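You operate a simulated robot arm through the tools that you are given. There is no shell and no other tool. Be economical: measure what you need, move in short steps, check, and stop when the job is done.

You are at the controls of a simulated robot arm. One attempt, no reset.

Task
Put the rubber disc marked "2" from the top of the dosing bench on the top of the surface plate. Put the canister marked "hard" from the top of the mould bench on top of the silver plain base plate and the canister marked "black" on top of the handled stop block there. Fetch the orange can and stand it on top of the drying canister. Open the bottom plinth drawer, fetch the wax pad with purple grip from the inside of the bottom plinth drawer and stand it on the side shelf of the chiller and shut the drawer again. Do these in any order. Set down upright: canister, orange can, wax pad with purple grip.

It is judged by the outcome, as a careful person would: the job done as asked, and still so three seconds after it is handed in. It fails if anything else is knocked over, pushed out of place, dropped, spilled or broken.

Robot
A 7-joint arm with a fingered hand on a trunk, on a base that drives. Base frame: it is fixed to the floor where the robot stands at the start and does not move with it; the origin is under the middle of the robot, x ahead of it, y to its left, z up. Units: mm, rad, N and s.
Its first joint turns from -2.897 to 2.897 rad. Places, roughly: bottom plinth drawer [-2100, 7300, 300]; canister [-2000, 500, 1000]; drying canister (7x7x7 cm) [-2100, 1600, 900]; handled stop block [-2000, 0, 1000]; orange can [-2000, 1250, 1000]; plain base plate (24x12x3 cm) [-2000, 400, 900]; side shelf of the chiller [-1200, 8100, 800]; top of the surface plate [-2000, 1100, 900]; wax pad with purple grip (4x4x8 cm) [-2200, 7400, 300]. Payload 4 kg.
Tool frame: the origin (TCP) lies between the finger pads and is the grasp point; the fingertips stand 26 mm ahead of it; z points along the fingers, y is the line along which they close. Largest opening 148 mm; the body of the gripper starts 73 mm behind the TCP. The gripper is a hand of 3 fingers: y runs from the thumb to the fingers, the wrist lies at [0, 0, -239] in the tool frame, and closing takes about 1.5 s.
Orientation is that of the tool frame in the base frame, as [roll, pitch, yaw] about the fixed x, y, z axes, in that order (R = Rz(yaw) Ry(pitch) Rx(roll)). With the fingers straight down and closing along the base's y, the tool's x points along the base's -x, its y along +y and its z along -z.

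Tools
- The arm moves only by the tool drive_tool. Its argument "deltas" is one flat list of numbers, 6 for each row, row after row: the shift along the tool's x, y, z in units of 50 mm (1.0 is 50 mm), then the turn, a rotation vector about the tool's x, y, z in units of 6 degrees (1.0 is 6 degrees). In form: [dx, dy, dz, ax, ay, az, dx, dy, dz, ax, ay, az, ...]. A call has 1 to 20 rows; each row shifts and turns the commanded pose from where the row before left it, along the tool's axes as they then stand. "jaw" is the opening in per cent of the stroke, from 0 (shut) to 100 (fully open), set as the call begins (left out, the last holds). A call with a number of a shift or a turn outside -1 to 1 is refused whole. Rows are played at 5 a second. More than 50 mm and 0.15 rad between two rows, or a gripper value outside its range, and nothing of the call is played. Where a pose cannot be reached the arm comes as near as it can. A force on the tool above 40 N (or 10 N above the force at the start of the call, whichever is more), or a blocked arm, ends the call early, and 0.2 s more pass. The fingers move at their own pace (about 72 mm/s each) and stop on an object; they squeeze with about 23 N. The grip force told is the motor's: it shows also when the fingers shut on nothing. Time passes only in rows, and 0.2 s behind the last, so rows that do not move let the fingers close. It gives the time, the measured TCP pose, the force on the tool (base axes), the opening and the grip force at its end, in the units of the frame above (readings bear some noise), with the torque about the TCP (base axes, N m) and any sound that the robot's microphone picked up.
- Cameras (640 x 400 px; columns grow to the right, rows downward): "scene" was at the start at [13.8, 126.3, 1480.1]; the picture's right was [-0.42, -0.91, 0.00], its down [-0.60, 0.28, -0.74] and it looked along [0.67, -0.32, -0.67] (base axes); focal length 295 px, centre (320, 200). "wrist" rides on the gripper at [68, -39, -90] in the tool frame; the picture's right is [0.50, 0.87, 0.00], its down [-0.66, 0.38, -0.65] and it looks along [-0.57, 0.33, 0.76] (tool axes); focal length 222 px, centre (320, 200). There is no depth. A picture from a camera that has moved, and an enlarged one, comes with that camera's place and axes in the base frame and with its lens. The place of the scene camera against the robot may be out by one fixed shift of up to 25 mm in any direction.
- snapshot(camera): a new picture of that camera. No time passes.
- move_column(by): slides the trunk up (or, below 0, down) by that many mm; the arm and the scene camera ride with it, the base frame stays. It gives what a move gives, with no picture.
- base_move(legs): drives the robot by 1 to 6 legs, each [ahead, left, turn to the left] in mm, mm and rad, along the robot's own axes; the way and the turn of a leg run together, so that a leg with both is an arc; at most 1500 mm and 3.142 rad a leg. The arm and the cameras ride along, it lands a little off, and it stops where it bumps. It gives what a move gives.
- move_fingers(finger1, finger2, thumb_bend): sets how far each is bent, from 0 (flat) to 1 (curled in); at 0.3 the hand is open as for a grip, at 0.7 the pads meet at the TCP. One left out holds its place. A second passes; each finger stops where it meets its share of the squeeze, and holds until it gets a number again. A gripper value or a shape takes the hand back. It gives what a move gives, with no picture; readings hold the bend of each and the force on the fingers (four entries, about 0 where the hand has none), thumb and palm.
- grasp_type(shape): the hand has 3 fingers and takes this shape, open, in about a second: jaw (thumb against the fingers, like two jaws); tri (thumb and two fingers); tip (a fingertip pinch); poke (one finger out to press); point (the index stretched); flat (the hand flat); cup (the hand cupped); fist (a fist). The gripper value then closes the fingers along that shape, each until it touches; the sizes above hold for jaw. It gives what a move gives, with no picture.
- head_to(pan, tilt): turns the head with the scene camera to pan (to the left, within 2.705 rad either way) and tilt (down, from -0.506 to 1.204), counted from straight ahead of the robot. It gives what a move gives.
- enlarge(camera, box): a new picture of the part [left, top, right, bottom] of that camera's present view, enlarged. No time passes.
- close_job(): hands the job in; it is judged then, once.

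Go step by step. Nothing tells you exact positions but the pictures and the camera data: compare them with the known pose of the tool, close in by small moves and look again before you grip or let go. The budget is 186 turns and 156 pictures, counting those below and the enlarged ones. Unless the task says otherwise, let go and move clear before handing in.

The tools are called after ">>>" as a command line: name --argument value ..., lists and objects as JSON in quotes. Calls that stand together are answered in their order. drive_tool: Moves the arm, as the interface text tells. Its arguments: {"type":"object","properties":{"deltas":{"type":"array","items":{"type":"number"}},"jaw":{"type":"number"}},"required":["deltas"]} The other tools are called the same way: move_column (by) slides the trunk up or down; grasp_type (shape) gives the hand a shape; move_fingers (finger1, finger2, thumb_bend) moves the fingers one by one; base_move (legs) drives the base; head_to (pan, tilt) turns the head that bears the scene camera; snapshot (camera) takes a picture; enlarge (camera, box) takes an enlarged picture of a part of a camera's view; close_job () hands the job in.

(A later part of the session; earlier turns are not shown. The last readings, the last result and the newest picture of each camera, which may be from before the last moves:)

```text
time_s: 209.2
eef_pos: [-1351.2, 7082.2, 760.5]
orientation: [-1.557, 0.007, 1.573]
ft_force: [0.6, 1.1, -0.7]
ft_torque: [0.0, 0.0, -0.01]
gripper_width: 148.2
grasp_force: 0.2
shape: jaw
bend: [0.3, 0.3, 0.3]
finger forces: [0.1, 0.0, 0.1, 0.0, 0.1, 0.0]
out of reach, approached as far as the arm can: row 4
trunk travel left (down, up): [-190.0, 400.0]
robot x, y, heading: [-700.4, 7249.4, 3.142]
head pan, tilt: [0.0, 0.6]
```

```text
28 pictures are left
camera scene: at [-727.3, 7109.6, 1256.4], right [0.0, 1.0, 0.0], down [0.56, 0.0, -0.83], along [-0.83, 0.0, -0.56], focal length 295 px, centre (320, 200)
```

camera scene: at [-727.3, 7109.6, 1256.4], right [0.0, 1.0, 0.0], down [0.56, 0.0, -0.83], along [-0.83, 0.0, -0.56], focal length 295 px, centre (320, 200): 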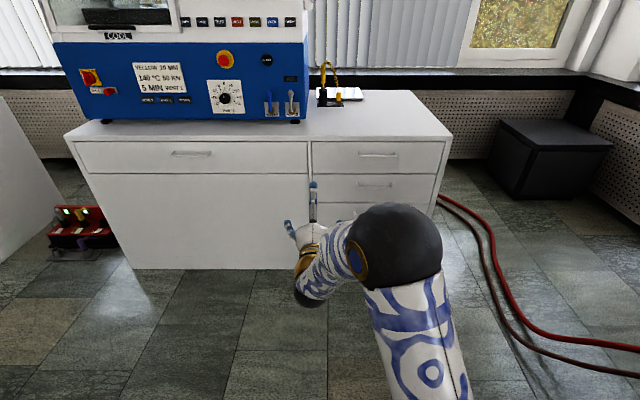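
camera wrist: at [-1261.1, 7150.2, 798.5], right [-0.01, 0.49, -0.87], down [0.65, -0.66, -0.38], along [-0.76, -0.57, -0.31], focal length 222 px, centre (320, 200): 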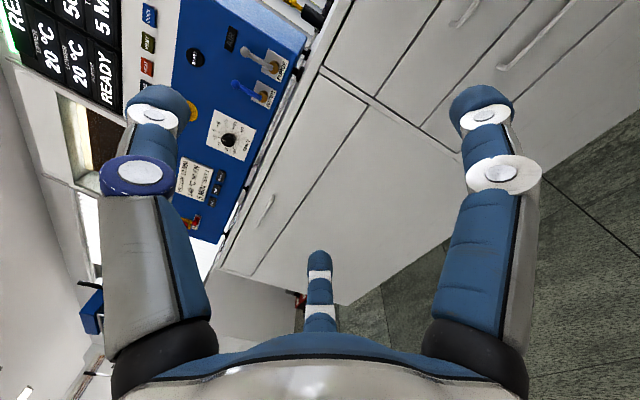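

The hand is horizontal. I'll shift right to the drawer column and lower to handle height.

>>> base_move --legs '[[0, -250, 0]]'

>>> move_column --by -190

>>> drive_tool --deltas '[0, 0.9, 0, 0, 0, 0, 0, 0.9, 0, 0, 0, 0]'

>>> snapshot --camera "wrist"

>>> snapshot --camera "scene"

```text
time_s: 211.1
eef_pos: [-1352.8, 7340.4, 759.2]
orientation: [-1.558, 0.008, 1.57]
ft_force: [0.8, 0.7, 0.1]
ft_torque: [-0.04, 0.03, -0.03]
gripper_width: 148.2
grasp_force: 0.1
shape: jaw
bend: [0.3, 0.3, 0.3]
finger forces: [0.1, 0.0, 0.1, 0.0, 0.0, 0.0]
trunk travel left (down, up): [-190.0, 400.0]
robot x, y, heading: [-698.0, 7508.4, 3.14]
head pan, tilt: [0.0, 0.6]
```

```text
time_s: 213.1
eef_pos: [-1351.3, 7339.9, 570.7]
orientation: [-1.559, 0.006, 1.571]
ft_force: [0.7, -0.8, -0.1]
ft_torque: [-0.03, 0.02, 0.0]
gripper_width: 147.8
grasp_force: 0.1
shape: jaw
bend: [0.3, 0.3, 0.3]
finger forces: [0.1, 0.0, 0.1, 0.0, 0.0, 0.1]
trunk travel left (down, up): [0.0, 590.0]
robot x, y, heading: [-693.8, 7507.2, 3.143]
head pan, tilt: [0.0, 0.6]
```

```text
time_s: 213.7
eef_pos: [-1354.1, 7337.6, 479.9]
orientation: [-1.558, 0.008, 1.57]
ft_force: [-0.3, -0.4, 1.2]
ft_torque: [-0.04, -0.01, 0.01]
gripper_width: 148.0
grasp_force: 0.1
shape: jaw
bend: [0.3, 0.3, 0.3]
finger forces: [0.0, 0.0, 0.1, 0.1, 0.0, 0.0]
trunk travel left (down, up): [0.0, 590.0]
robot x, y, heading: [-694.2, 7503.8, 3.138]
head pan, tilt: [0.0, 0.6]
```

```text
27 pictures are left
camera wrist: at [-1264.3, 7405.9, 518.3], right [-0.01, 0.49, -0.87], down [0.65, -0.66, -0.38], along [-0.76, -0.57, -0.31], focal length 222 px, centre (320, 200)
```

wrist: 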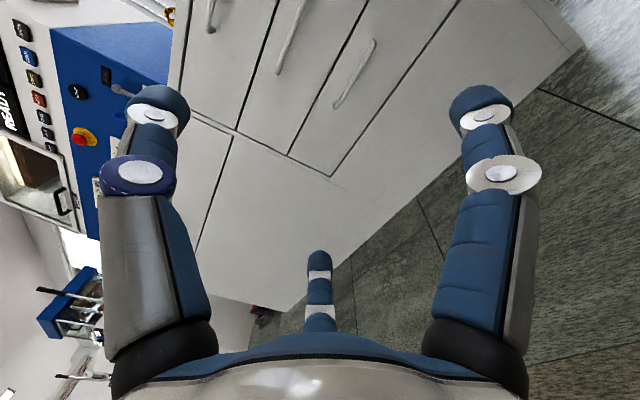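

```text
26 pictures are left
camera scene: at [-727.3, 7366.3, 1066.5], right [0.0, 1.0, 0.0], down [0.56, 0.0, -0.83], along [-0.83, 0.0, -0.56], focal length 295 px, centre (320, 200)
```

scene: 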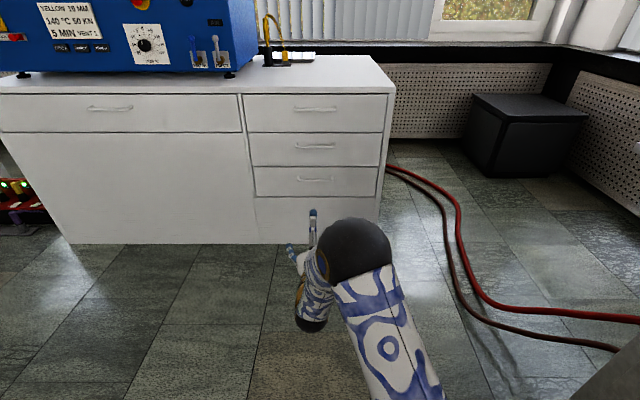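

>>> drive_tool --deltas '[0, 0.9, 0, 0, 0, 0, 0, 0.8, 0, 0, 0, 0]'

>>> base_move --legs '[[320, 0, 0]]'

>>> snapshot --camera "wrist"

>>> snapshot --camera "scene"

```text
time_s: 214.3
eef_pos: [-1352.9, 7338.6, 395.0]
orientation: [-1.558, 0.008, 1.572]
ft_force: [-0.4, 1.1, 0.4]
ft_torque: [-0.03, 0.03, 0.0]
gripper_width: 147.8
grasp_force: 0.1
shape: jaw
bend: [0.3, 0.3, 0.3]
finger forces: [0.1, 0.0, 0.0, 0.0, 0.0, 0.0]
trunk travel left (down, up): [0.0, 590.0]
robot x, y, heading: [-695.7, 7505.4, 3.141]
head pan, tilt: [0.0, 0.6]
```

```text
time_s: 216.5
eef_pos: [-1673.9, 7332.5, 395.0]
orientation: [-1.559, 0.007, 1.579]
ft_force: [0.3, -0.1, 0.4]
ft_torque: [-0.01, 0.0, -0.02]
gripper_width: 147.9
grasp_force: 0.1
shape: jaw
bend: [0.3, 0.3, 0.3]
finger forces: [0.0, 0.0, 0.0, 0.0, 0.0, 0.1]
trunk travel left (down, up): [0.0, 590.0]
robot x, y, heading: [-1019.7, 7506.3, -3.133]
head pan, tilt: [0.0, 0.6]
```

```text
25 pictures are left
camera wrist: at [-1584.2, 7401.1, 433.7], right [-0.01, 0.49, -0.87], down [0.65, -0.65, -0.38], along [-0.76, -0.57, -0.31], focal length 222 px, centre (320, 200)
```

wrist: 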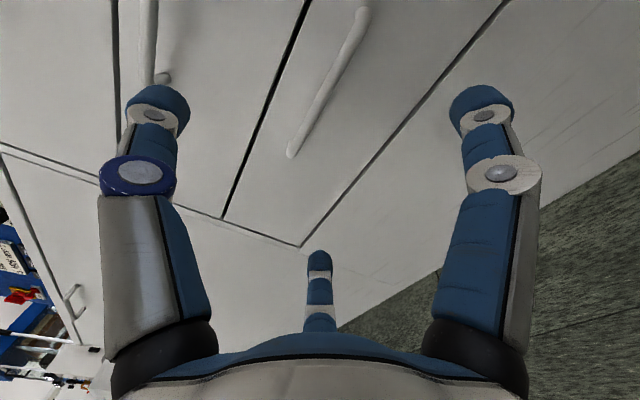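

```text
24 pictures are left
camera scene: at [-1047.7, 7365.1, 1066.4], right [-0.01, 1.0, 0.0], down [0.56, 0.0, -0.83], along [-0.82, -0.01, -0.57], focal length 295 px, centre (320, 200)
```

scene: 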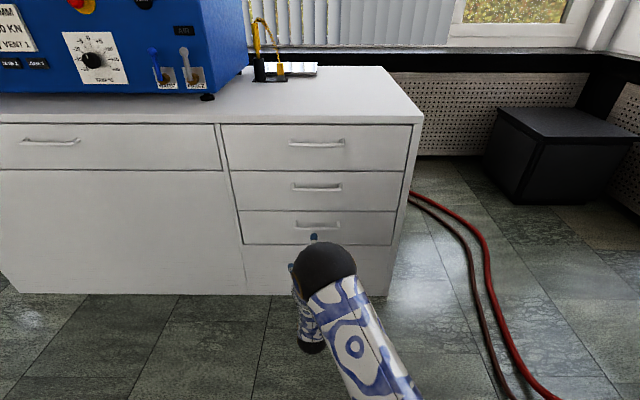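

Handle bar works out at (-1827,7340,402). I align vertically and advance, then pinch it.

>>> drive_tool --deltas '[0.1, -0.14, 0.8, 0, 0, 0, 0, 0, 0.8, 0, 0, 0, 0, 0, 0.6, 0, 0, 0]' --jaw 70

>>> snapshot --camera "wrist"

```text
time_s: 217.3
eef_pos: [-1783.8, 7335.3, 406.1]
orientation: [-1.559, 0.007, 1.579]
ft_force: [-0.5, 0.2, 0.0]
ft_torque: [-0.02, -0.01, 0.01]
gripper_width: 104.1
grasp_force: 0.1
shape: jaw
bend: [0.28, 0.28, 0.74]
finger forces: [0.1, 0.0, 0.0, 0.1, 0.1, 0.1]
trunk travel left (down, up): [0.0, 590.0]
robot x, y, heading: [-1019.9, 7508.0, -3.132]
head pan, tilt: [0.0, 0.6]
```

```text
23 pictures are left
camera wrist: at [-1694.8, 7403.5, 444.9], right [-0.02, 0.49, -0.87], down [0.65, -0.65, -0.38], along [-0.76, -0.57, -0.31], focal length 222 px, centre (320, 200)
```

wrist: 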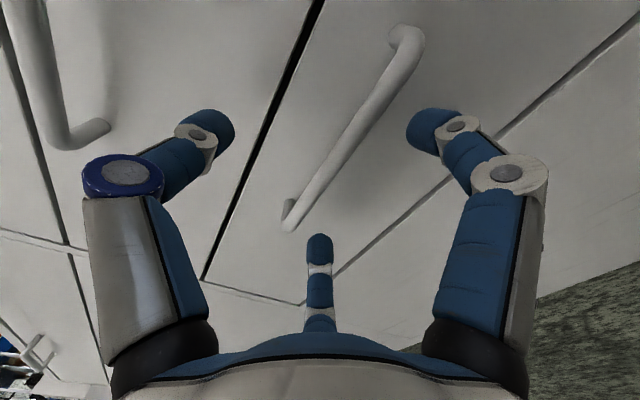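

>>> drive_tool --deltas '[0.06, 0.1, 0.5, 0, 0, 0, 0, 0, 0.42, 0, 0, 0]'

>>> drive_tool --deltas '[0, 0, 0, 0, 0, 0, 0, 0, 0, 0, 0, 0, 0, 0, 0, 0, 0, 0, 0, 0, 0, 0, 0, 0, 0, 0, 0, 0, 0, 0, 0, 0, 0, 0, 0, 0, 0, 0, 0, 0, 0, 0, 0, 0, 0, 0, 0, 0]' --jaw 0

>>> snapshot --camera "wrist"

```text
time_s: 217.9
eef_pos: [-1828.1, 7336.1, 400.2]
orientation: [-1.561, 0.006, 1.581]
ft_force: [31.9, 0.5, 1.9]
ft_torque: [0.09, -1.03, -0.7]
gripper_width: 101.9
grasp_force: 0.1
shape: jaw
bend: [0.23, 0.27, 0.74]
finger forces: [22.0, 9.8, 0.1, 0.0, 0.1, 0.0]
trunk travel left (down, up): [0.0, 590.0]
robot x, y, heading: [-1016.6, 7506.6, -3.138]
head pan, tilt: [0.0, 0.6]
```

```text
time_s: 218.7
eef_pos: [-1830.2, 7337.8, 412.5]
orientation: [-1.537, 0.008, 1.576]
ft_force: [33.1, 5.7, 11.7]
ft_torque: [-0.09, 2.54, -0.14]
gripper_width: 38.9
grasp_force: 23.1
shape: jaw
bend: [0.82, 0.82, 0.7]
finger forces: [11.6, 11.7, 0.0, 0.1, 69.2, 0.0]
trunk travel left (down, up): [0.0, 590.0]
robot x, y, heading: [-1021.4, 7505.9, -3.133]
head pan, tilt: [0.0, 0.6]
stopped in row 4: the force on the tool passed its limit (the readings are from after the stop); the commanded pose is now the measured one
```

```text
22 pictures are left
camera wrist: at [-1739.8, 7406.8, 448.4], right [-0.03, 0.49, -0.87], down [0.65, -0.65, -0.39], along [-0.76, -0.57, -0.3], focal length 222 px, centre (320, 200)
```

wrist: 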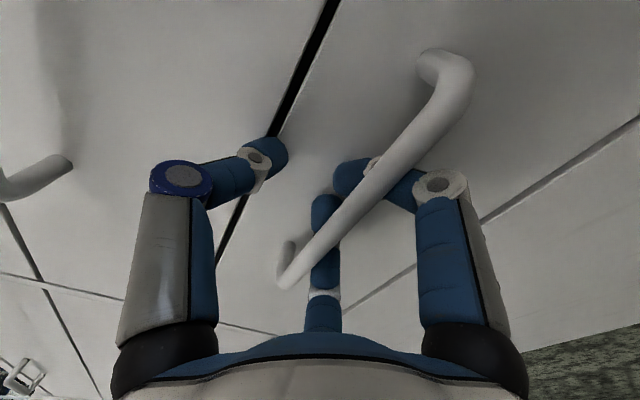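

Fingertips touch the face and two fingers have curled behind the bar. I back off slowly to hook it.

>>> drive_tool --deltas '[0, 0, -0.2, 0, 0, 0, 0, 0, -0.1, 0, 0, 0, 0, 0, 0, 0, 0, 0, 0, 0, 0, 0, 0, 0, 0, 0, 0, 0, 0, 0]' --jaw 0

>>> snapshot --camera "wrist"

```text
time_s: 219.9
eef_pos: [-1817.1, 7339.0, 410.3]
orientation: [-1.54, 0.007, 1.579]
ft_force: [-2.8, -5.0, 19.1]
ft_torque: [0.26, 1.57, 0.14]
gripper_width: 32.8
grasp_force: 23.6
shape: jaw
bend: [0.82, 0.82, 0.7]
finger forces: [8.8, 8.8, 0.0, 0.1, 46.6, 0.1]
trunk travel left (down, up): [0.0, 590.0]
robot x, y, heading: [-1017.5, 7507.8, -3.135]
head pan, tilt: [0.0, 0.6]
```

```text
21 pictures are left
camera wrist: at [-1725.9, 7407.1, 446.6], right [-0.03, 0.49, -0.87], down [0.65, -0.65, -0.39], along [-0.76, -0.58, -0.3], focal length 222 px, centre (320, 200)
```

wrist: 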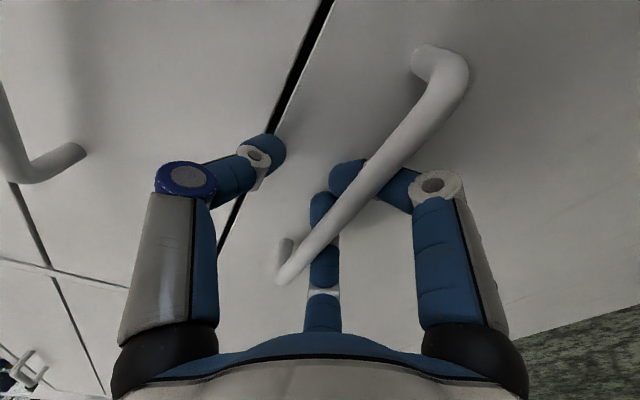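

>>> drive_tool --deltas '[0, 0.1, -0.3, 0, 0, 0, 0, 0.05, -0.3, 0, 0, 0, 0, 0, -0.2, 0, 0, 0, 0, 0, 0, 0, 0, 0]'

>>> snapshot --camera "wrist"

```text
time_s: 220.9
eef_pos: [-1775.5, 7337.4, 403.1]
orientation: [-1.537, 0.008, 1.58]
ft_force: [-2.6, -6.0, 34.7]
ft_torque: [0.31, 1.12, 0.18]
gripper_width: 29.3
grasp_force: 23.2
shape: jaw
bend: [0.82, 0.82, 0.7]
finger forces: [1.9, 2.0, 0.0, 0.0, 44.1, 0.0]
trunk travel left (down, up): [0.0, 590.0]
robot x, y, heading: [-1020.9, 7502.9, -3.131]
head pan, tilt: [0.0, 0.6]
```

```text
20 pictures are left
camera wrist: at [-1685.0, 7406.9, 439.6], right [-0.03, 0.49, -0.87], down [0.65, -0.65, -0.4], along [-0.76, -0.58, -0.29], focal length 222 px, centre (320, 200)
```

wrist: 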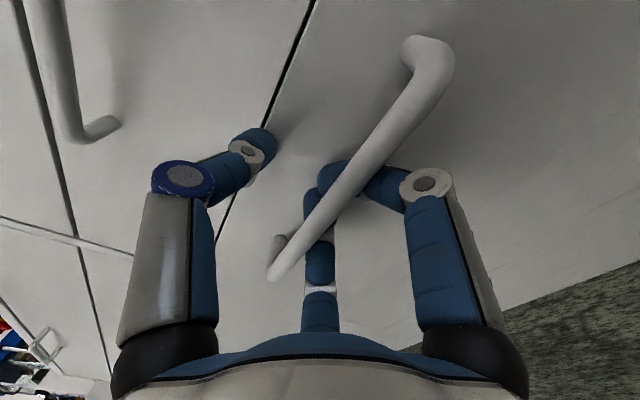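

The drawer is following. I relieve the vertical load slightly and pull by driving the base back.

>>> drive_tool --deltas '[0, -0.12, 0, 0, 0, 0, 0, 0, 0, 0, 0, 0]'

>>> base_move --legs '[[-180, 0, 0]]'

>>> base_move --legs '[[-200, 0, 0]]'

>>> snapshot --camera "scene"

```text
time_s: 221.5
eef_pos: [-1775.2, 7337.8, 406.1]
orientation: [-1.543, 0.006, 1.578]
ft_force: [0.5, -4.6, 21.0]
ft_torque: [0.24, 1.14, 0.14]
gripper_width: 29.6
grasp_force: 22.9
shape: jaw
bend: [0.82, 0.82, 0.7]
finger forces: [4.9, 4.8, 0.0, 0.0, 36.8, 0.0]
trunk travel left (down, up): [0.0, 590.0]
robot x, y, heading: [-1023.4, 7509.7, -3.138]
head pan, tilt: [0.0, 0.6]
```

```text
time_s: 223.0
eef_pos: [-1593.8, 7340.1, 407.6]
orientation: [-1.542, 0.007, 1.576]
ft_force: [-2.7, -21.6, 21.3]
ft_torque: [0.56, 1.15, 0.48]
gripper_width: 30.3
grasp_force: 22.8
shape: jaw
bend: [0.82, 0.82, 0.7]
finger forces: [5.8, 5.6, 0.0, 0.1, 34.2, 0.0]
trunk travel left (down, up): [0.0, 590.0]
robot x, y, heading: [-836.5, 7507.6, -3.14]
head pan, tilt: [0.0, 0.6]
```

```text
time_s: 224.6
eef_pos: [-1403.3, 7331.3, 406.3]
orientation: [-1.539, 0.009, 1.58]
ft_force: [-2.5, 26.4, 21.5]
ft_torque: [-0.42, 1.23, -0.4]
gripper_width: 29.8
grasp_force: 22.7
shape: jaw
bend: [0.82, 0.82, 0.7]
finger forces: [6.6, 7.0, 0.0, 0.0, 36.8, 0.0]
trunk travel left (down, up): [0.0, 590.0]
robot x, y, heading: [-647.6, 7501.9, -3.134]
head pan, tilt: [0.0, 0.6]
```

```text
19 pictures are left
camera scene: at [-672.6, 7359.7, 1066.6], right [-0.01, 1.0, 0.0], down [0.56, 0.01, -0.83], along [-0.83, -0.01, -0.56], focal length 295 px, centre (320, 200)
```

scene: 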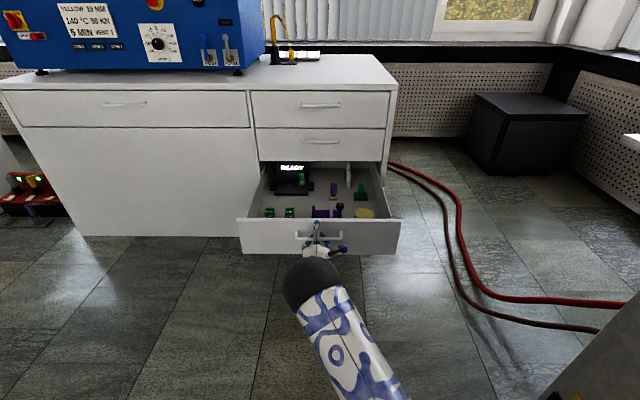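

The drawer is open about 430 mm. I look inside.

>>> enlarge --camera "scene" --box '[230, 140, 410, 260]'

```text
3.33 times, centred on (320, 200) of scene
camera zoom: at [-672.6, 7359.7, 1066.6], right [-0.01, 1.0, 0.0], down [0.56, 0.01, -0.83], along [-0.83, -0.01, -0.56], focal length 983 px, centre (320, 200)
```

zoom: 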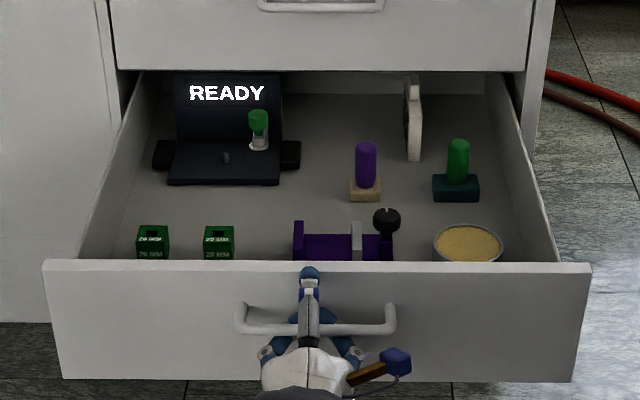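

The wax pad with purple grip stands at about (-1775,7397), grip top z≈390. I release the handle, back off, raise the hand and turn it to point down.

>>> drive_tool --deltas '[0, 0, 0, 0, 0, 0, 0, 0, 0, 0, 0, 0, 0, 0, 0, 0, 0, 0, 0, 0, 0, 0, 0, 0, 0, 0, 0, 0, 0, 0, 0, 0, 0, 0, 0, 0]' --jaw 100

>>> base_move --legs '[[-150, 0, 0]]'

>>> drive_tool --deltas '[0, -0.9, 0, 0, 0, 0, 0, -0.9, 0, 0, 0, 0, 0, -0.6, -0.6, 0, 0, 0, 0, -0.6, -0.6, 0, 0, 0, 0, -0.6, -0.6, 0, 0, 0, 0, -0.6, -0.6, 0, 0, 0, 0, -0.6, -0.6, 0, 0, 0]'

>>> snapshot --camera "scene"

```text
time_s: 226.0
eef_pos: [-1403.5, 7332.2, 404.8]
orientation: [-1.543, 0.007, 1.578]
ft_force: [-0.4, 0.1, -0.1]
ft_torque: [0.01, 0.03, 0.01]
gripper_width: 148.0
grasp_force: 0.0
shape: jaw
bend: [0.3, 0.3, 0.3]
finger forces: [0.0, 0.0, 0.0, 0.0, 0.0, 0.0]
trunk travel left (down, up): [0.0, 590.0]
robot x, y, heading: [-646.5, 7499.4, -3.134]
head pan, tilt: [0.0, 0.6]
```

```text
time_s: 227.4
eef_pos: [-1253.5, 7335.9, 405.4]
orientation: [-1.544, 0.007, 1.573]
ft_force: [-0.1, -1.3, -0.1]
ft_torque: [-0.02, -0.02, -0.02]
gripper_width: 148.0
grasp_force: 0.1
shape: jaw
bend: [0.3, 0.3, 0.3]
finger forces: [0.1, 0.0, 0.0, 0.1, 0.0, 0.0]
trunk travel left (down, up): [0.0, 590.0]
robot x, y, heading: [-493.4, 7502.9, -3.134]
head pan, tilt: [0.0, 0.6]
```

```text
time_s: 229.0
eef_pos: [-1096.6, 7339.0, 642.7]
orientation: [-1.542, 0.008, 1.574]
ft_force: [-0.3, -1.0, -0.4]
ft_torque: [0.05, 0.02, 0.0]
gripper_width: 147.8
grasp_force: 0.1
shape: jaw
bend: [0.3, 0.3, 0.3]
finger forces: [0.0, 0.1, 0.0, 0.0, 0.0, 0.0]
trunk travel left (down, up): [0.0, 590.0]
robot x, y, heading: [-498.8, 7500.5, -3.137]
head pan, tilt: [0.0, 0.6]
```

```text
17 pictures are left
camera scene: at [-525.4, 7360.4, 1066.3], right [0.0, 1.0, 0.0], down [0.57, 0.0, -0.82], along [-0.82, 0.0, -0.57], focal length 295 px, centre (320, 200)
```

scene: 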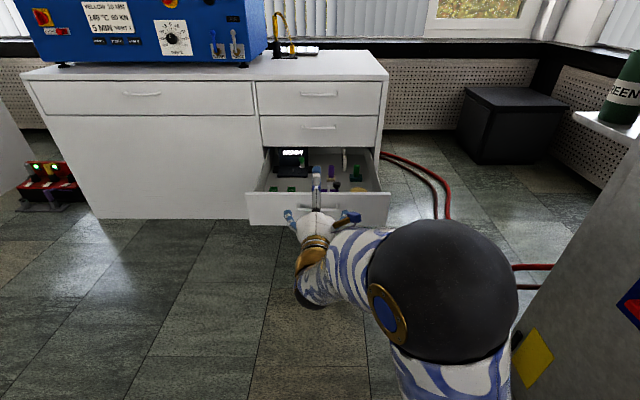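

>>> drive_tool --deltas '[0, 0, 0, -1, 0, 0, 0, 0, 0, -1, 0, 0, 0, 0, 0, -1, 0, 0, 0, 0, 0, -1, 0, 0, 0, 0, 0, -1, 0, 0, 0, 0, 0, -1, 0, 0, 0, 0, 0, -1, 0, 0, 0, 0, 0, -1, 0, 0, 0, 0, 0, -1, 0, 0, 0, 0, 0, -1, 0, 0, 0, 0, 0, -1, 0, 0, 0, 0, 0, -1, 0, 0, 0, 0, 0, -1, 0, 0, 0, 0, 0, -1, 0, 0, 0, 0, 0, -1, 0, 0]'

>>> drive_tool --deltas '[0, 0, 0, -0.3, 0, 1, 0, 0, 0, 0, 0, 1, 0, 0, 0, 0, 0, 1, 0, 0, 0, 0, 0, 1, 0, 0, 0, 0, 0, 1, 0, 0, 0, 0, 0, 1, 0, 0, 0, 0, 0, 1, 0, 0, 0, 0, 0, 1, 0, 0, 0, 0, 0, 1, 0, 0, 0, 0, 0, 1, 0, 0, 0, 0, 0, 1, 0, 0, 0, 0, 0, 1, 0, 0, 0, 0, 0, 1, 0, 0, 0, 0, 0, 1, 0, 0, 0, 0, 0, 1, 0, 0, 0, 0, 0, 1, 0, 0, 0, 0, 0, 1, 0, 0, 0, 0, 0, 1, 0, 0, 0, 0, 0, 1, 0, 0, 0, 0, 0, 1]'

```text
time_s: 232.2
eef_pos: [-1097.5, 7339.7, 642.1]
orientation: [-3.113, 0.007, 1.576]
ft_force: [0.0, -0.3, -0.4]
ft_torque: [-0.02, 0.03, 0.0]
gripper_width: 148.0
grasp_force: 0.1
shape: jaw
bend: [0.3, 0.3, 0.3]
finger forces: [0.0, 0.0, 0.1, 0.1, 0.0, 0.0]
trunk travel left (down, up): [0.0, 590.0]
robot x, y, heading: [-497.4, 7501.7, -3.134]
head pan, tilt: [0.0, 0.6]
```

```text
time_s: 236.4
eef_pos: [-1097.4, 7337.8, 641.5]
orientation: [3.136, -0.007, -0.523]
ft_force: [0.1, -0.1, -0.3]
ft_torque: [0.02, -0.03, 0.02]
gripper_width: 147.9
grasp_force: 0.1
shape: jaw
bend: [0.3, 0.3, 0.3]
finger forces: [0.0, 0.0, 0.0, 0.0, 0.0, 0.1]
trunk travel left (down, up): [0.0, 590.0]
robot x, y, heading: [-495.5, 7500.8, -3.135]
head pan, tilt: [0.0, 0.6]
```

>>> base_move --legs '[[560, 0, 0]]'

>>> snapshot --camera "wrist"

```text
time_s: 239.6
eef_pos: [-1659.0, 7351.7, 639.7]
orientation: [3.133, -0.006, -0.537]
ft_force: [0.6, -0.2, 0.0]
ft_torque: [-0.01, -0.03, 0.0]
gripper_width: 147.3
grasp_force: 0.1
shape: jaw
bend: [0.3, 0.3, 0.3]
finger forces: [0.0, 0.0, 0.0, 0.0, 0.0, 0.1]
trunk travel left (down, up): [0.0, 590.0]
robot x, y, heading: [-1053.2, 7501.6, 3.123]
head pan, tilt: [0.0, 0.6]
```

```text
16 pictures are left
camera wrist: at [-1582.5, 7351.9, 732.7], right [-0.01, -1.0, 0.01], down [-0.76, 0.02, 0.65], along [-0.65, 0.0, -0.76], focal length 222 px, centre (320, 200)
```

wrist: 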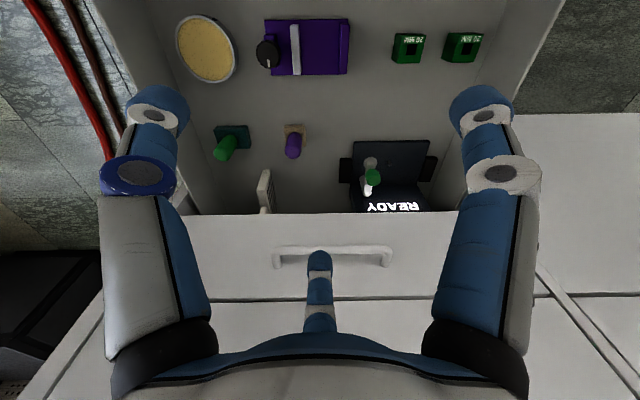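

The pad grip is at about (-1758,7395). I narrow the fingers, tilt the tool 20° forward for reach, and lower toward it.

>>> base_move --legs '[[30, 0, 0.018]]'

>>> drive_tool --deltas '[0, 0, 0, -0.425, -0.716, 0, 0, 0, 0, -0.425, -0.716, 0, 0, 0, 0, -0.425, -0.716, 0, 0, 0, 0, -0.425, -0.716, 0, -0.11, -0.185, 0.745, 0, 0, 0, -0.11, -0.185, 0.745, 0, 0, 0, -0.11, -0.185, 0.745, 0, 0, 0]' --jaw 50

>>> snapshot --camera "wrist"

```text
time_s: 240.4
eef_pos: [-1687.2, 7340.6, 641.0]
orientation: [3.134, -0.006, -0.52]
ft_force: [0.5, -0.1, -0.3]
ft_torque: [0.0, 0.0, -0.04]
gripper_width: 148.0
grasp_force: 0.0
shape: jaw
bend: [0.3, 0.3, 0.3]
finger forces: [0.0, 0.0, 0.0, 0.0, 0.1, 0.0]
trunk travel left (down, up): [0.0, 590.0]
robot x, y, heading: [-1085.9, 7504.7, -3.139]
head pan, tilt: [0.0, 0.6]
```

```text
time_s: 242.0
eef_pos: [-1725.2, 7373.6, 533.6]
orientation: [2.953, 0.294, -0.549]
ft_force: [0.9, -0.4, -0.9]
ft_torque: [0.04, -0.02, -0.03]
gripper_width: 74.5
grasp_force: 0.0
shape: jaw
bend: [0.36, 0.36, 0.7]
finger forces: [0.1, 0.0, 0.0, 0.0, 0.0, 0.1]
trunk travel left (down, up): [0.0, 590.0]
robot x, y, heading: [-1084.5, 7503.9, -3.135]
head pan, tilt: [0.0, 0.6]
```

```text
15 pictures are left
camera wrist: at [-1621.9, 7374.7, 592.9], right [0.0, -1.0, 0.01], down [-0.49, 0.01, 0.87], along [-0.87, -0.01, -0.49], focal length 222 px, centre (320, 200)
```

wrist: 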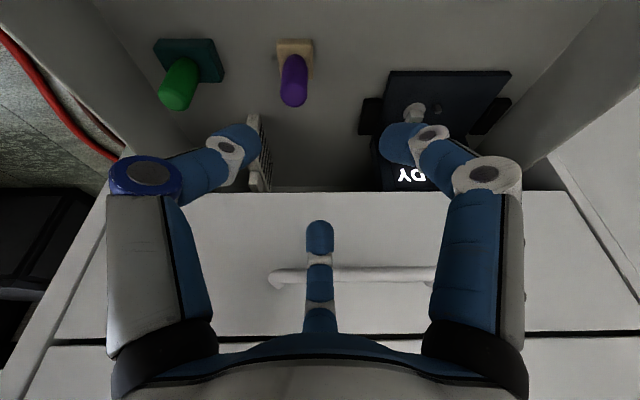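

Triangulated grip top: (-1757,7395,402). I approach along the tool axis and check just before.

>>> drive_tool --deltas '[0.07, -0.305, 0.52, 0, 0, 0, 0.07, -0.305, 0.52, 0, 0, 0, 0, 0, 0.6, 0, 0, 0, 0, 0, 0.6, 0, 0, 0]'

>>> snapshot --camera "wrist"

```text
time_s: 243.0
eef_pos: [-1739.7, 7394.2, 423.2]
orientation: [2.952, 0.291, -0.551]
ft_force: [-0.2, 0.2, 1.2]
ft_torque: [-0.03, 0.03, 0.02]
gripper_width: 74.4
grasp_force: 0.0
shape: jaw
bend: [0.36, 0.36, 0.7]
finger forces: [0.0, 0.0, 0.1, 0.0, 0.0, 0.0]
trunk travel left (down, up): [0.0, 590.0]
robot x, y, heading: [-1082.8, 7500.9, -3.135]
head pan, tilt: [0.0, 0.6]
```

```text
14 pictures are left
camera wrist: at [-1638.6, 7395.8, 483.3], right [0.0, -1.0, 0.01], down [-0.49, 0.01, 0.87], along [-0.87, -0.01, -0.49], focal length 222 px, centre (320, 200)
```

wrist: 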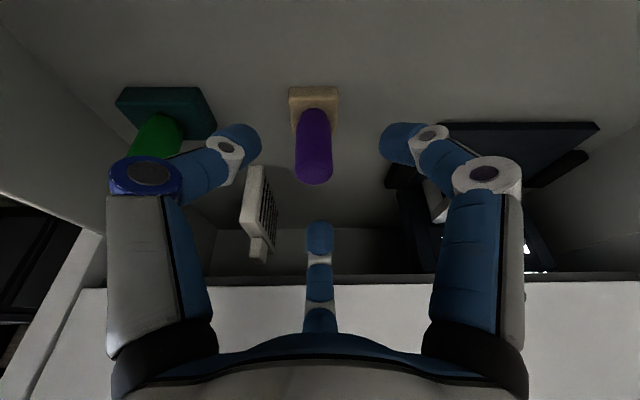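

>>> drive_tool --deltas '[0, -0.05, 0.45, 0, 0, 0, 0, 0, 0.4, 0, 0, 0]'

>>> drive_tool --deltas '[0, 0, 0, 0, 0, 0, 0, 0, 0, 0, 0, 0, 0, 0, 0, 0, 0, 0, 0, 0, 0, 0, 0, 0, 0, 0, 0, 0, 0, 0, 0, 0, 0, 0, 0, 0, 0, 0, 0, 0, 0, 0, 0, 0, 0, 0, 0, 0]' --jaw 0

>>> snapshot --camera "wrist"

```text
time_s: 243.6
eef_pos: [-1757.0, 7395.4, 382.3]
orientation: [2.951, 0.292, -0.55]
ft_force: [0.2, 0.5, 0.6]
ft_torque: [0.01, -0.02, 0.0]
gripper_width: 74.5
grasp_force: 0.2
shape: jaw
bend: [0.36, 0.36, 0.7]
finger forces: [0.1, 0.0, 0.0, 0.1, 0.0, 0.1]
trunk travel left (down, up): [0.0, 590.0]
robot x, y, heading: [-1087.6, 7500.5, -3.137]
head pan, tilt: [0.0, 0.6]
```

```text
time_s: 245.4
eef_pos: [-1757.1, 7394.8, 383.9]
orientation: [2.952, 0.293, -0.551]
ft_force: [0.5, 0.1, -0.1]
ft_torque: [-0.01, -0.03, -0.06]
gripper_width: 23.2
grasp_force: 23.0
shape: jaw
bend: [0.74, 0.75, 0.7]
finger forces: [20.2, 19.7, 0.0, 0.0, 19.2, 0.0]
trunk travel left (down, up): [0.0, 590.0]
robot x, y, heading: [-1083.0, 7503.4, -3.135]
head pan, tilt: [0.0, 0.6]
```

```text
13 pictures are left
camera wrist: at [-1653.5, 7396.5, 442.4], right [0.0, -1.0, 0.01], down [-0.49, 0.01, 0.87], along [-0.87, -0.01, -0.49], focal length 222 px, centre (320, 200)
```

wrist: 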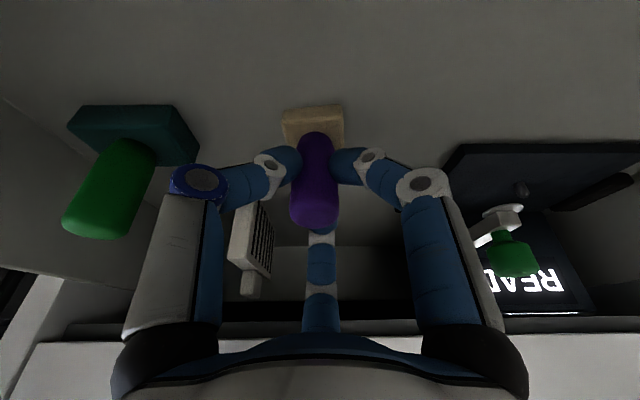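

Gripped the purple grip. Lifting vertically out of the drawer.

>>> drive_tool --deltas '[-0.15, 0.09, -0.5, 0, 0, 0, -0.26, 0.16, -0.85, 0, 0, 0, -0.26, 0.16, -0.85, 0, 0, 0, -0.26, 0.16, -0.85, 0, 0, 0, -0.26, 0.16, -0.85, 0, 0, 0]'

>>> base_move --legs '[[-500, 0, 0]]'

>>> snapshot --camera "wrist"

```text
time_s: 246.6
eef_pos: [-1756.9, 7396.2, 587.8]
orientation: [2.952, 0.291, -0.55]
ft_force: [-0.7, 0.0, -1.2]
ft_torque: [-0.01, 0.04, -0.01]
gripper_width: 22.9
grasp_force: 23.0
shape: jaw
bend: [0.74, 0.75, 0.7]
finger forces: [20.0, 19.7, 0.1, 0.0, 19.0, 0.0]
trunk travel left (down, up): [0.0, 590.0]
robot x, y, heading: [-1085.2, 7505.2, -3.133]
head pan, tilt: [0.0, 0.6]
```

```text
time_s: 249.6
eef_pos: [-1252.5, 7387.9, 589.3]
orientation: [2.952, 0.29, -0.533]
ft_force: [0.1, -0.1, -0.4]
ft_torque: [0.02, -0.02, 0.01]
gripper_width: 23.3
grasp_force: 23.1
shape: jaw
bend: [0.74, 0.75, 0.7]
finger forces: [20.0, 19.6, 0.1, 0.0, 19.2, 0.0]
trunk travel left (down, up): [0.0, 590.0]
robot x, y, heading: [-579.8, 7503.3, -3.128]
head pan, tilt: [0.0, 0.6]
```

```text
12 pictures are left
camera wrist: at [-1149.0, 7389.7, 648.0], right [0.02, -1.0, 0.01], down [-0.49, 0.0, 0.87], along [-0.87, -0.02, -0.49], focal length 222 px, centre (320, 200)
```

wrist: 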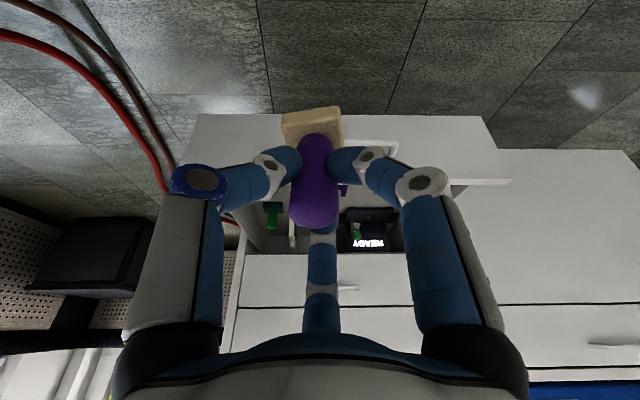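

Pad held. I back away down the aisle, raise the trunk, turn toward the chiller and look at its side shelf.

>>> move_column --by 400

>>> base_move --legs '[[0, 850, 0], [0, 0, -1.58]]'

>>> head_to --pan 0.35 --tilt 0.4

>>> snapshot --camera "scene"

```text
time_s: 253.4
eef_pos: [-1252.5, 7386.9, 988.7]
orientation: [2.952, 0.29, -0.534]
ft_force: [-0.7, 0.7, -0.5]
ft_torque: [-0.04, -0.02, 0.0]
gripper_width: 23.0
grasp_force: 22.8
shape: jaw
bend: [0.74, 0.75, 0.7]
finger forces: [19.9, 19.7, 0.1, 0.0, 19.3, 0.0]
trunk travel left (down, up): [-400.0, 190.0]
robot x, y, heading: [-583.0, 7506.4, -3.126]
head pan, tilt: [0.0, 0.6]
```

```text
time_s: 261.8
eef_pos: [-659.7, 7330.3, 989.1]
orientation: [2.95, 0.292, -2.136]
ft_force: [-0.3, -0.2, -0.7]
ft_torque: [0.0, 0.0, 0.01]
gripper_width: 22.8
grasp_force: 23.0
shape: jaw
bend: [0.74, 0.76, 0.7]
finger forces: [19.8, 19.4, 0.0, 0.0, 18.8, 0.1]
trunk travel left (down, up): [-400.0, 190.0]
robot x, y, heading: [-567.1, 6654.7, 1.563]
head pan, tilt: [0.0, 0.6]
```

```text
time_s: 262.6
eef_pos: [-660.7, 7329.5, 988.3]
orientation: [2.954, 0.291, -2.138]
ft_force: [0.0, -0.8, 0.4]
ft_torque: [0.01, -0.02, 0.0]
gripper_width: 22.9
grasp_force: 22.9
shape: jaw
bend: [0.74, 0.76, 0.7]
finger forces: [19.8, 19.5, 0.0, 0.1, 18.9, 0.0]
trunk travel left (down, up): [-400.0, 190.0]
robot x, y, heading: [-564.5, 6655.0, 1.557]
head pan, tilt: [0.351, 0.4]
```

```text
11 pictures are left
camera scene: at [-749.1, 6695.2, 1484.6], right [0.94, 0.33, 0.0], down [0.13, -0.37, -0.92], along [-0.31, 0.87, -0.39], focal length 295 px, centre (320, 200)
```

scene: 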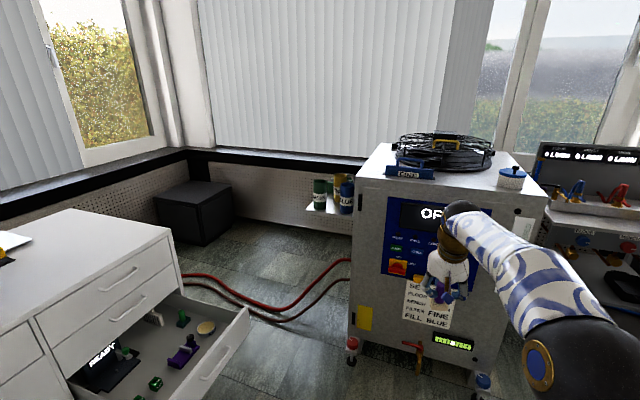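

>>> enlarge --camera "scene" --box '[290, 160, 380, 230]'

```text
5.71 times, centred on (335, 195) of scene
camera zoom: at [-749.1, 6695.2, 1484.6], right [0.94, 0.33, 0.0], down [0.13, -0.37, -0.92], along [-0.31, 0.87, -0.39], focal length 1686 px, centre (234, 229)
```

zoom: 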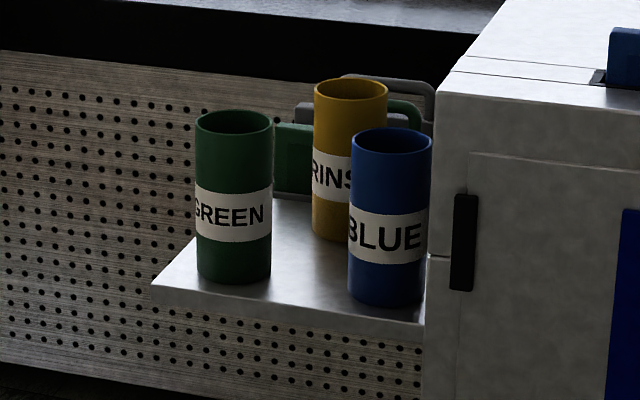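

The shelf holds three tall cans; there's a free spot between GREEN and BLUE near the front, roughly (-1165,8095). I approach so the wrist camera can measure it.

>>> base_move --legs '[[0, 500, 0.008], [570, 0, 0]]'

>>> snapshot --camera "wrist"

```text
time_s: 268.4
eef_pos: [-1171.9, 7902.0, 988.4]
orientation: [2.952, 0.292, -2.117]
ft_force: [0.4, -0.4, -1.0]
ft_torque: [-0.03, 0.0, -0.02]
gripper_width: 23.0
grasp_force: 22.5
shape: jaw
bend: [0.74, 0.76, 0.7]
finger forces: [19.7, 19.7, 0.0, 0.0, 18.9, 0.0]
trunk travel left (down, up): [-400.0, 190.0]
robot x, y, heading: [-1062.3, 7229.1, 1.575]
head pan, tilt: [0.351, 0.4]
```

```text
9 pictures are left
camera wrist: at [-1170.7, 7797.9, 1048.0], right [-1.0, -0.01, 0.01], down [0.01, 0.49, 0.87], along [-0.01, 0.87, -0.49], focal length 222 px, centre (320, 200)
```

wrist: 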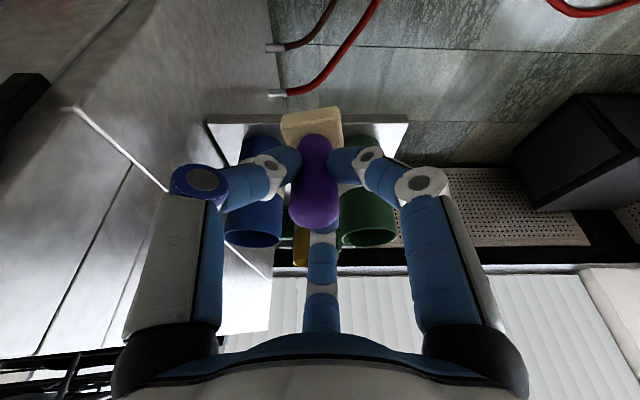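

I take a second wrist view 100 mm higher for stereo on the shelf.

>>> move_column --by 110

>>> snapshot --camera "wrist"

```text
time_s: 269.8
eef_pos: [-1170.5, 7901.6, 1099.3]
orientation: [2.951, 0.292, -2.118]
ft_force: [-1.5, -0.2, -1.1]
ft_torque: [-0.03, -0.01, -0.03]
gripper_width: 22.8
grasp_force: 23.2
shape: jaw
bend: [0.74, 0.76, 0.7]
finger forces: [19.8, 19.6, 0.0, 0.1, 19.0, 0.1]
trunk travel left (down, up): [-510.0, 80.0]
robot x, y, heading: [-1062.8, 7228.6, 1.577]
head pan, tilt: [0.351, 0.4]
```

```text
8 pictures are left
camera wrist: at [-1170.8, 7797.9, 1157.9], right [-1.0, -0.01, 0.01], down [0.01, 0.49, 0.87], along [-0.01, 0.87, -0.49], focal length 222 px, centre (320, 200)
```

wrist: 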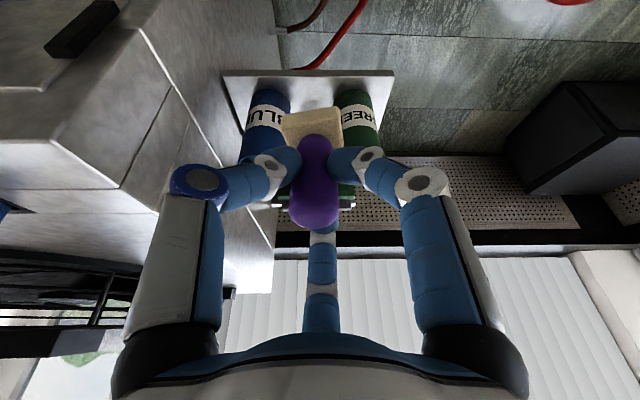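

Shelf: front edge y≈8020, top z≈795; GREEN (-1243,8081), BLUE (-1087,8080), both ~947 high. I aim the pad at (-1153,8043), yawing the hand 15° for clearance.

>>> drive_tool --deltas '[0, 0, 0, -0.24, 0.151, -0.783, 0, 0, 0, -0.24, 0.151, -0.783, 0, 0, 0, -0.24, 0.151, -0.783]'

>>> base_move --legs '[[141, -17, 0]]'

>>> move_column --by -100

>>> head_to --pan 0.25 --tilt 0.7

>>> snapshot --camera "scene"

```text
time_s: 270.6
eef_pos: [-1172.5, 7901.7, 1098.2]
orientation: [2.951, 0.291, -1.855]
ft_force: [0.2, -0.4, -0.4]
ft_torque: [0.0, 0.0, -0.01]
gripper_width: 23.0
grasp_force: 22.3
shape: jaw
bend: [0.74, 0.76, 0.7]
finger forces: [19.7, 19.4, 0.1, 0.0, 18.8, 0.0]
trunk travel left (down, up): [-510.0, 80.0]
robot x, y, heading: [-1060.7, 7228.9, 1.577]
head pan, tilt: [0.351, 0.4]
```

```text
time_s: 272.0
eef_pos: [-1156.4, 8046.3, 1098.6]
orientation: [2.952, 0.29, -1.854]
ft_force: [0.1, 0.8, 0.2]
ft_torque: [-0.04, -0.02, 0.0]
gripper_width: 22.7
grasp_force: 23.1
shape: jaw
bend: [0.74, 0.76, 0.7]
finger forces: [19.8, 19.6, 0.0, 0.0, 19.1, 0.0]
trunk travel left (down, up): [-510.0, 80.0]
robot x, y, heading: [-1043.9, 7372.6, 1.581]
head pan, tilt: [0.351, 0.4]
```

```text
time_s: 273.3
eef_pos: [-1158.4, 8046.6, 998.0]
orientation: [2.951, 0.292, -1.853]
ft_force: [0.1, 0.1, -0.2]
ft_torque: [-0.02, -0.01, -0.01]
gripper_width: 22.9
grasp_force: 23.0
shape: jaw
bend: [0.74, 0.76, 0.7]
finger forces: [19.7, 19.6, 0.0, 0.0, 19.0, 0.0]
trunk travel left (down, up): [-410.0, 180.0]
robot x, y, heading: [-1047.5, 7373.6, 1.582]
head pan, tilt: [0.351, 0.4]
```

```text
time_s: 274.1
eef_pos: [-1158.1, 8044.8, 998.4]
orientation: [2.952, 0.291, -1.854]
ft_force: [-0.1, 0.8, -0.2]
ft_torque: [0.0, -0.04, 0.0]
gripper_width: 22.8
grasp_force: 22.8
shape: jaw
bend: [0.74, 0.76, 0.7]
finger forces: [19.7, 19.6, 0.0, 0.0, 18.9, 0.0]
trunk travel left (down, up): [-410.0, 180.0]
robot x, y, heading: [-1047.2, 7372.1, 1.58]
head pan, tilt: [0.25, 0.7]
```

```text
7 pictures are left
camera scene: at [-1220.9, 7405.9, 1467.8], right [0.97, 0.26, 0.0], down [0.17, -0.62, -0.77], along [-0.2, 0.74, -0.64], focal length 295 px, centre (320, 200)
```

scene: 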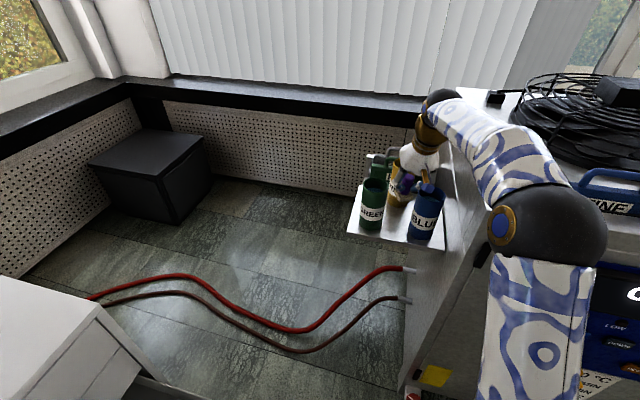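

>>> enlarge --camera "scene" --box '[335, 130, 465, 250]'

```text
3.33 times, centred on (400, 190) of scene
camera zoom: at [-1220.9, 7405.9, 1467.8], right [0.97, 0.26, 0.0], down [0.17, -0.62, -0.77], along [-0.2, 0.74, -0.64], focal length 983 px, centre (53, 233)
```

zoom: 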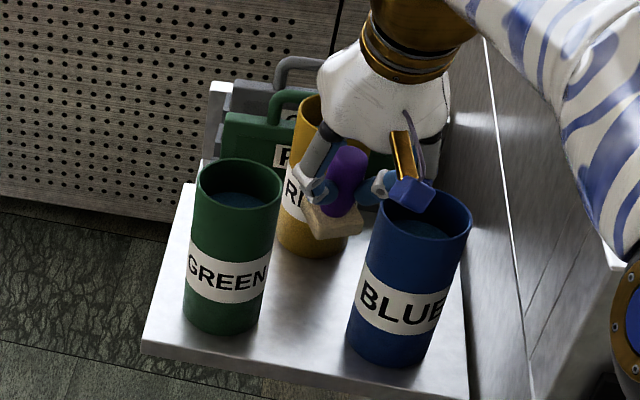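

Alignment good, with a slight shift needed away from the shelf's front edge. I shift 9 mm in y and lower most of the way.

>>> drive_tool --deltas '[-0.18, -0.02, 0.05, 0, 0, 0]'

>>> move_column --by -70

>>> move_column --by -40

>>> enlarge --camera "scene" --box '[335, 90, 465, 210]'

```text
time_s: 274.5
eef_pos: [-1154.2, 8054.5, 999.0]
orientation: [2.952, 0.29, -1.852]
ft_force: [0.1, -0.1, -1.0]
ft_torque: [0.01, 0.01, -0.01]
gripper_width: 22.9
grasp_force: 22.8
shape: jaw
bend: [0.74, 0.76, 0.7]
finger forces: [19.8, 19.6, 0.0, 0.0, 19.0, 0.0]
trunk travel left (down, up): [-410.0, 180.0]
robot x, y, heading: [-1050.1, 7372.4, 1.576]
head pan, tilt: [0.25, 0.7]
```

```text
time_s: 275.6
eef_pos: [-1154.5, 8054.2, 928.2]
orientation: [2.952, 0.292, -1.853]
ft_force: [-0.6, -0.7, -0.5]
ft_torque: [-0.01, 0.01, -0.01]
gripper_width: 22.8
grasp_force: 22.8
shape: jaw
bend: [0.74, 0.76, 0.7]
finger forces: [19.9, 19.5, 0.1, 0.0, 19.8, 0.1]
trunk travel left (down, up): [-340.0, 250.0]
robot x, y, heading: [-1047.7, 7374.0, 1.579]
head pan, tilt: [0.25, 0.7]
```

```text
time_s: 276.4
eef_pos: [-1155.3, 8054.3, 889.0]
orientation: [2.952, 0.291, -1.852]
ft_force: [-0.6, -1.1, -1.4]
ft_torque: [0.02, 0.05, -0.05]
gripper_width: 23.0
grasp_force: 22.8
shape: jaw
bend: [0.74, 0.76, 0.7]
finger forces: [20.0, 19.7, 0.0, 0.0, 20.0, 0.0]
trunk travel left (down, up): [-300.0, 290.0]
robot x, y, heading: [-1043.7, 7371.4, 1.58]
head pan, tilt: [0.25, 0.7]
```

```text
3.33 times, centred on (400, 150) of scene
camera zoom: at [-1220.9, 7405.8, 1357.7], right [0.97, 0.26, 0.0], down [0.17, -0.62, -0.76], along [-0.2, 0.74, -0.64], focal length 983 px, centre (53, 367)
```

zoom: 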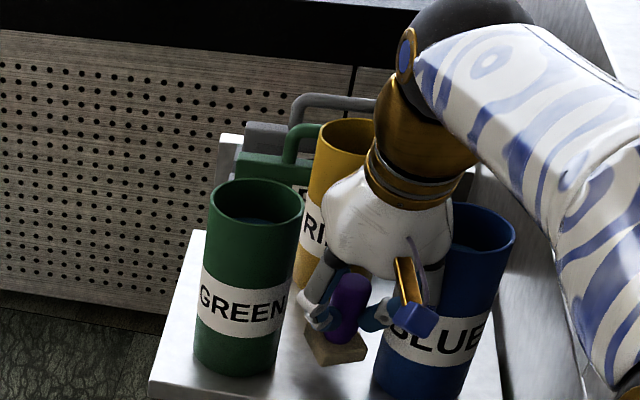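

Clear of the cans so far. Lowering the last 30 mm in small monitored steps.

>>> drive_tool --deltas '[0.057, -0.036, 0.188, 0, 0, 0, 0.046, -0.029, 0.15, 0, 0, 0]'

>>> drive_tool --deltas '[0.023, -0.014, 0.075, 0, 0, 0]'

>>> drive_tool --deltas '[0.017, -0.011, 0.057, 0, 0, 0]'

```text
time_s: 277.0
eef_pos: [-1154.8, 8054.2, 871.5]
orientation: [2.952, 0.292, -1.853]
ft_force: [-0.8, 0.1, 0.8]
ft_torque: [-0.02, -0.02, -0.04]
gripper_width: 22.7
grasp_force: 23.0
shape: jaw
bend: [0.74, 0.76, 0.7]
finger forces: [19.9, 19.6, 0.1, 0.0, 19.7, 0.0]
trunk travel left (down, up): [-300.0, 290.0]
robot x, y, heading: [-1048.9, 7377.5, 1.58]
head pan, tilt: [0.25, 0.7]
```

```text
time_s: 277.4
eef_pos: [-1155.0, 8053.2, 868.7]
orientation: [2.951, 0.292, -1.854]
ft_force: [-1.1, -0.4, 4.4]
ft_torque: [0.02, -0.18, -0.01]
gripper_width: 22.7
grasp_force: 23.0
shape: jaw
bend: [0.74, 0.76, 0.7]
finger forces: [20.1, 20.0, 0.0, 0.0, 19.4, 2.4]
trunk travel left (down, up): [-300.0, 290.0]
robot x, y, heading: [-1048.4, 7375.0, 1.579]
head pan, tilt: [0.25, 0.7]
```

```text
time_s: 277.8
eef_pos: [-1154.7, 8054.1, 867.5]
orientation: [2.949, 0.295, -1.855]
ft_force: [-2.0, 2.5, 15.1]
ft_torque: [0.11, -0.4, -0.01]
gripper_width: 23.1
grasp_force: 23.4
shape: jaw
bend: [0.74, 0.75, 0.7]
finger forces: [21.6, 22.8, 0.0, 0.0, 19.6, 4.7]
trunk travel left (down, up): [-300.0, 290.0]
robot x, y, heading: [-1049.3, 7374.4, 1.58]
head pan, tilt: [0.25, 0.7]
```

>>> enlarge --camera "scene" --box '[345, 100, 455, 220]'

```text
3.33 times, centred on (400, 160) of scene
camera zoom: at [-1220.9, 7404.5, 1358.1], right [0.97, 0.26, 0.0], down [0.17, -0.62, -0.77], along [-0.2, 0.74, -0.64], focal length 983 px, centre (53, 333)
```

zoom: 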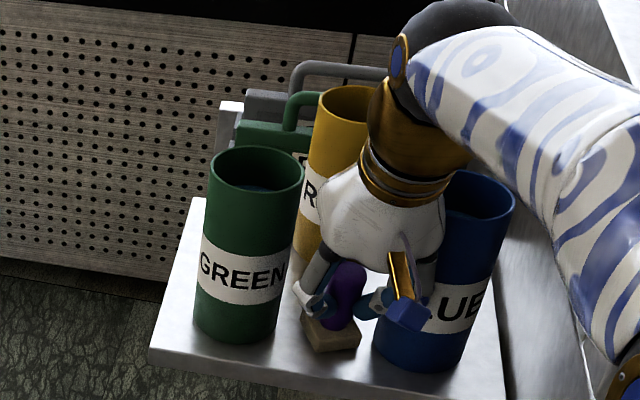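

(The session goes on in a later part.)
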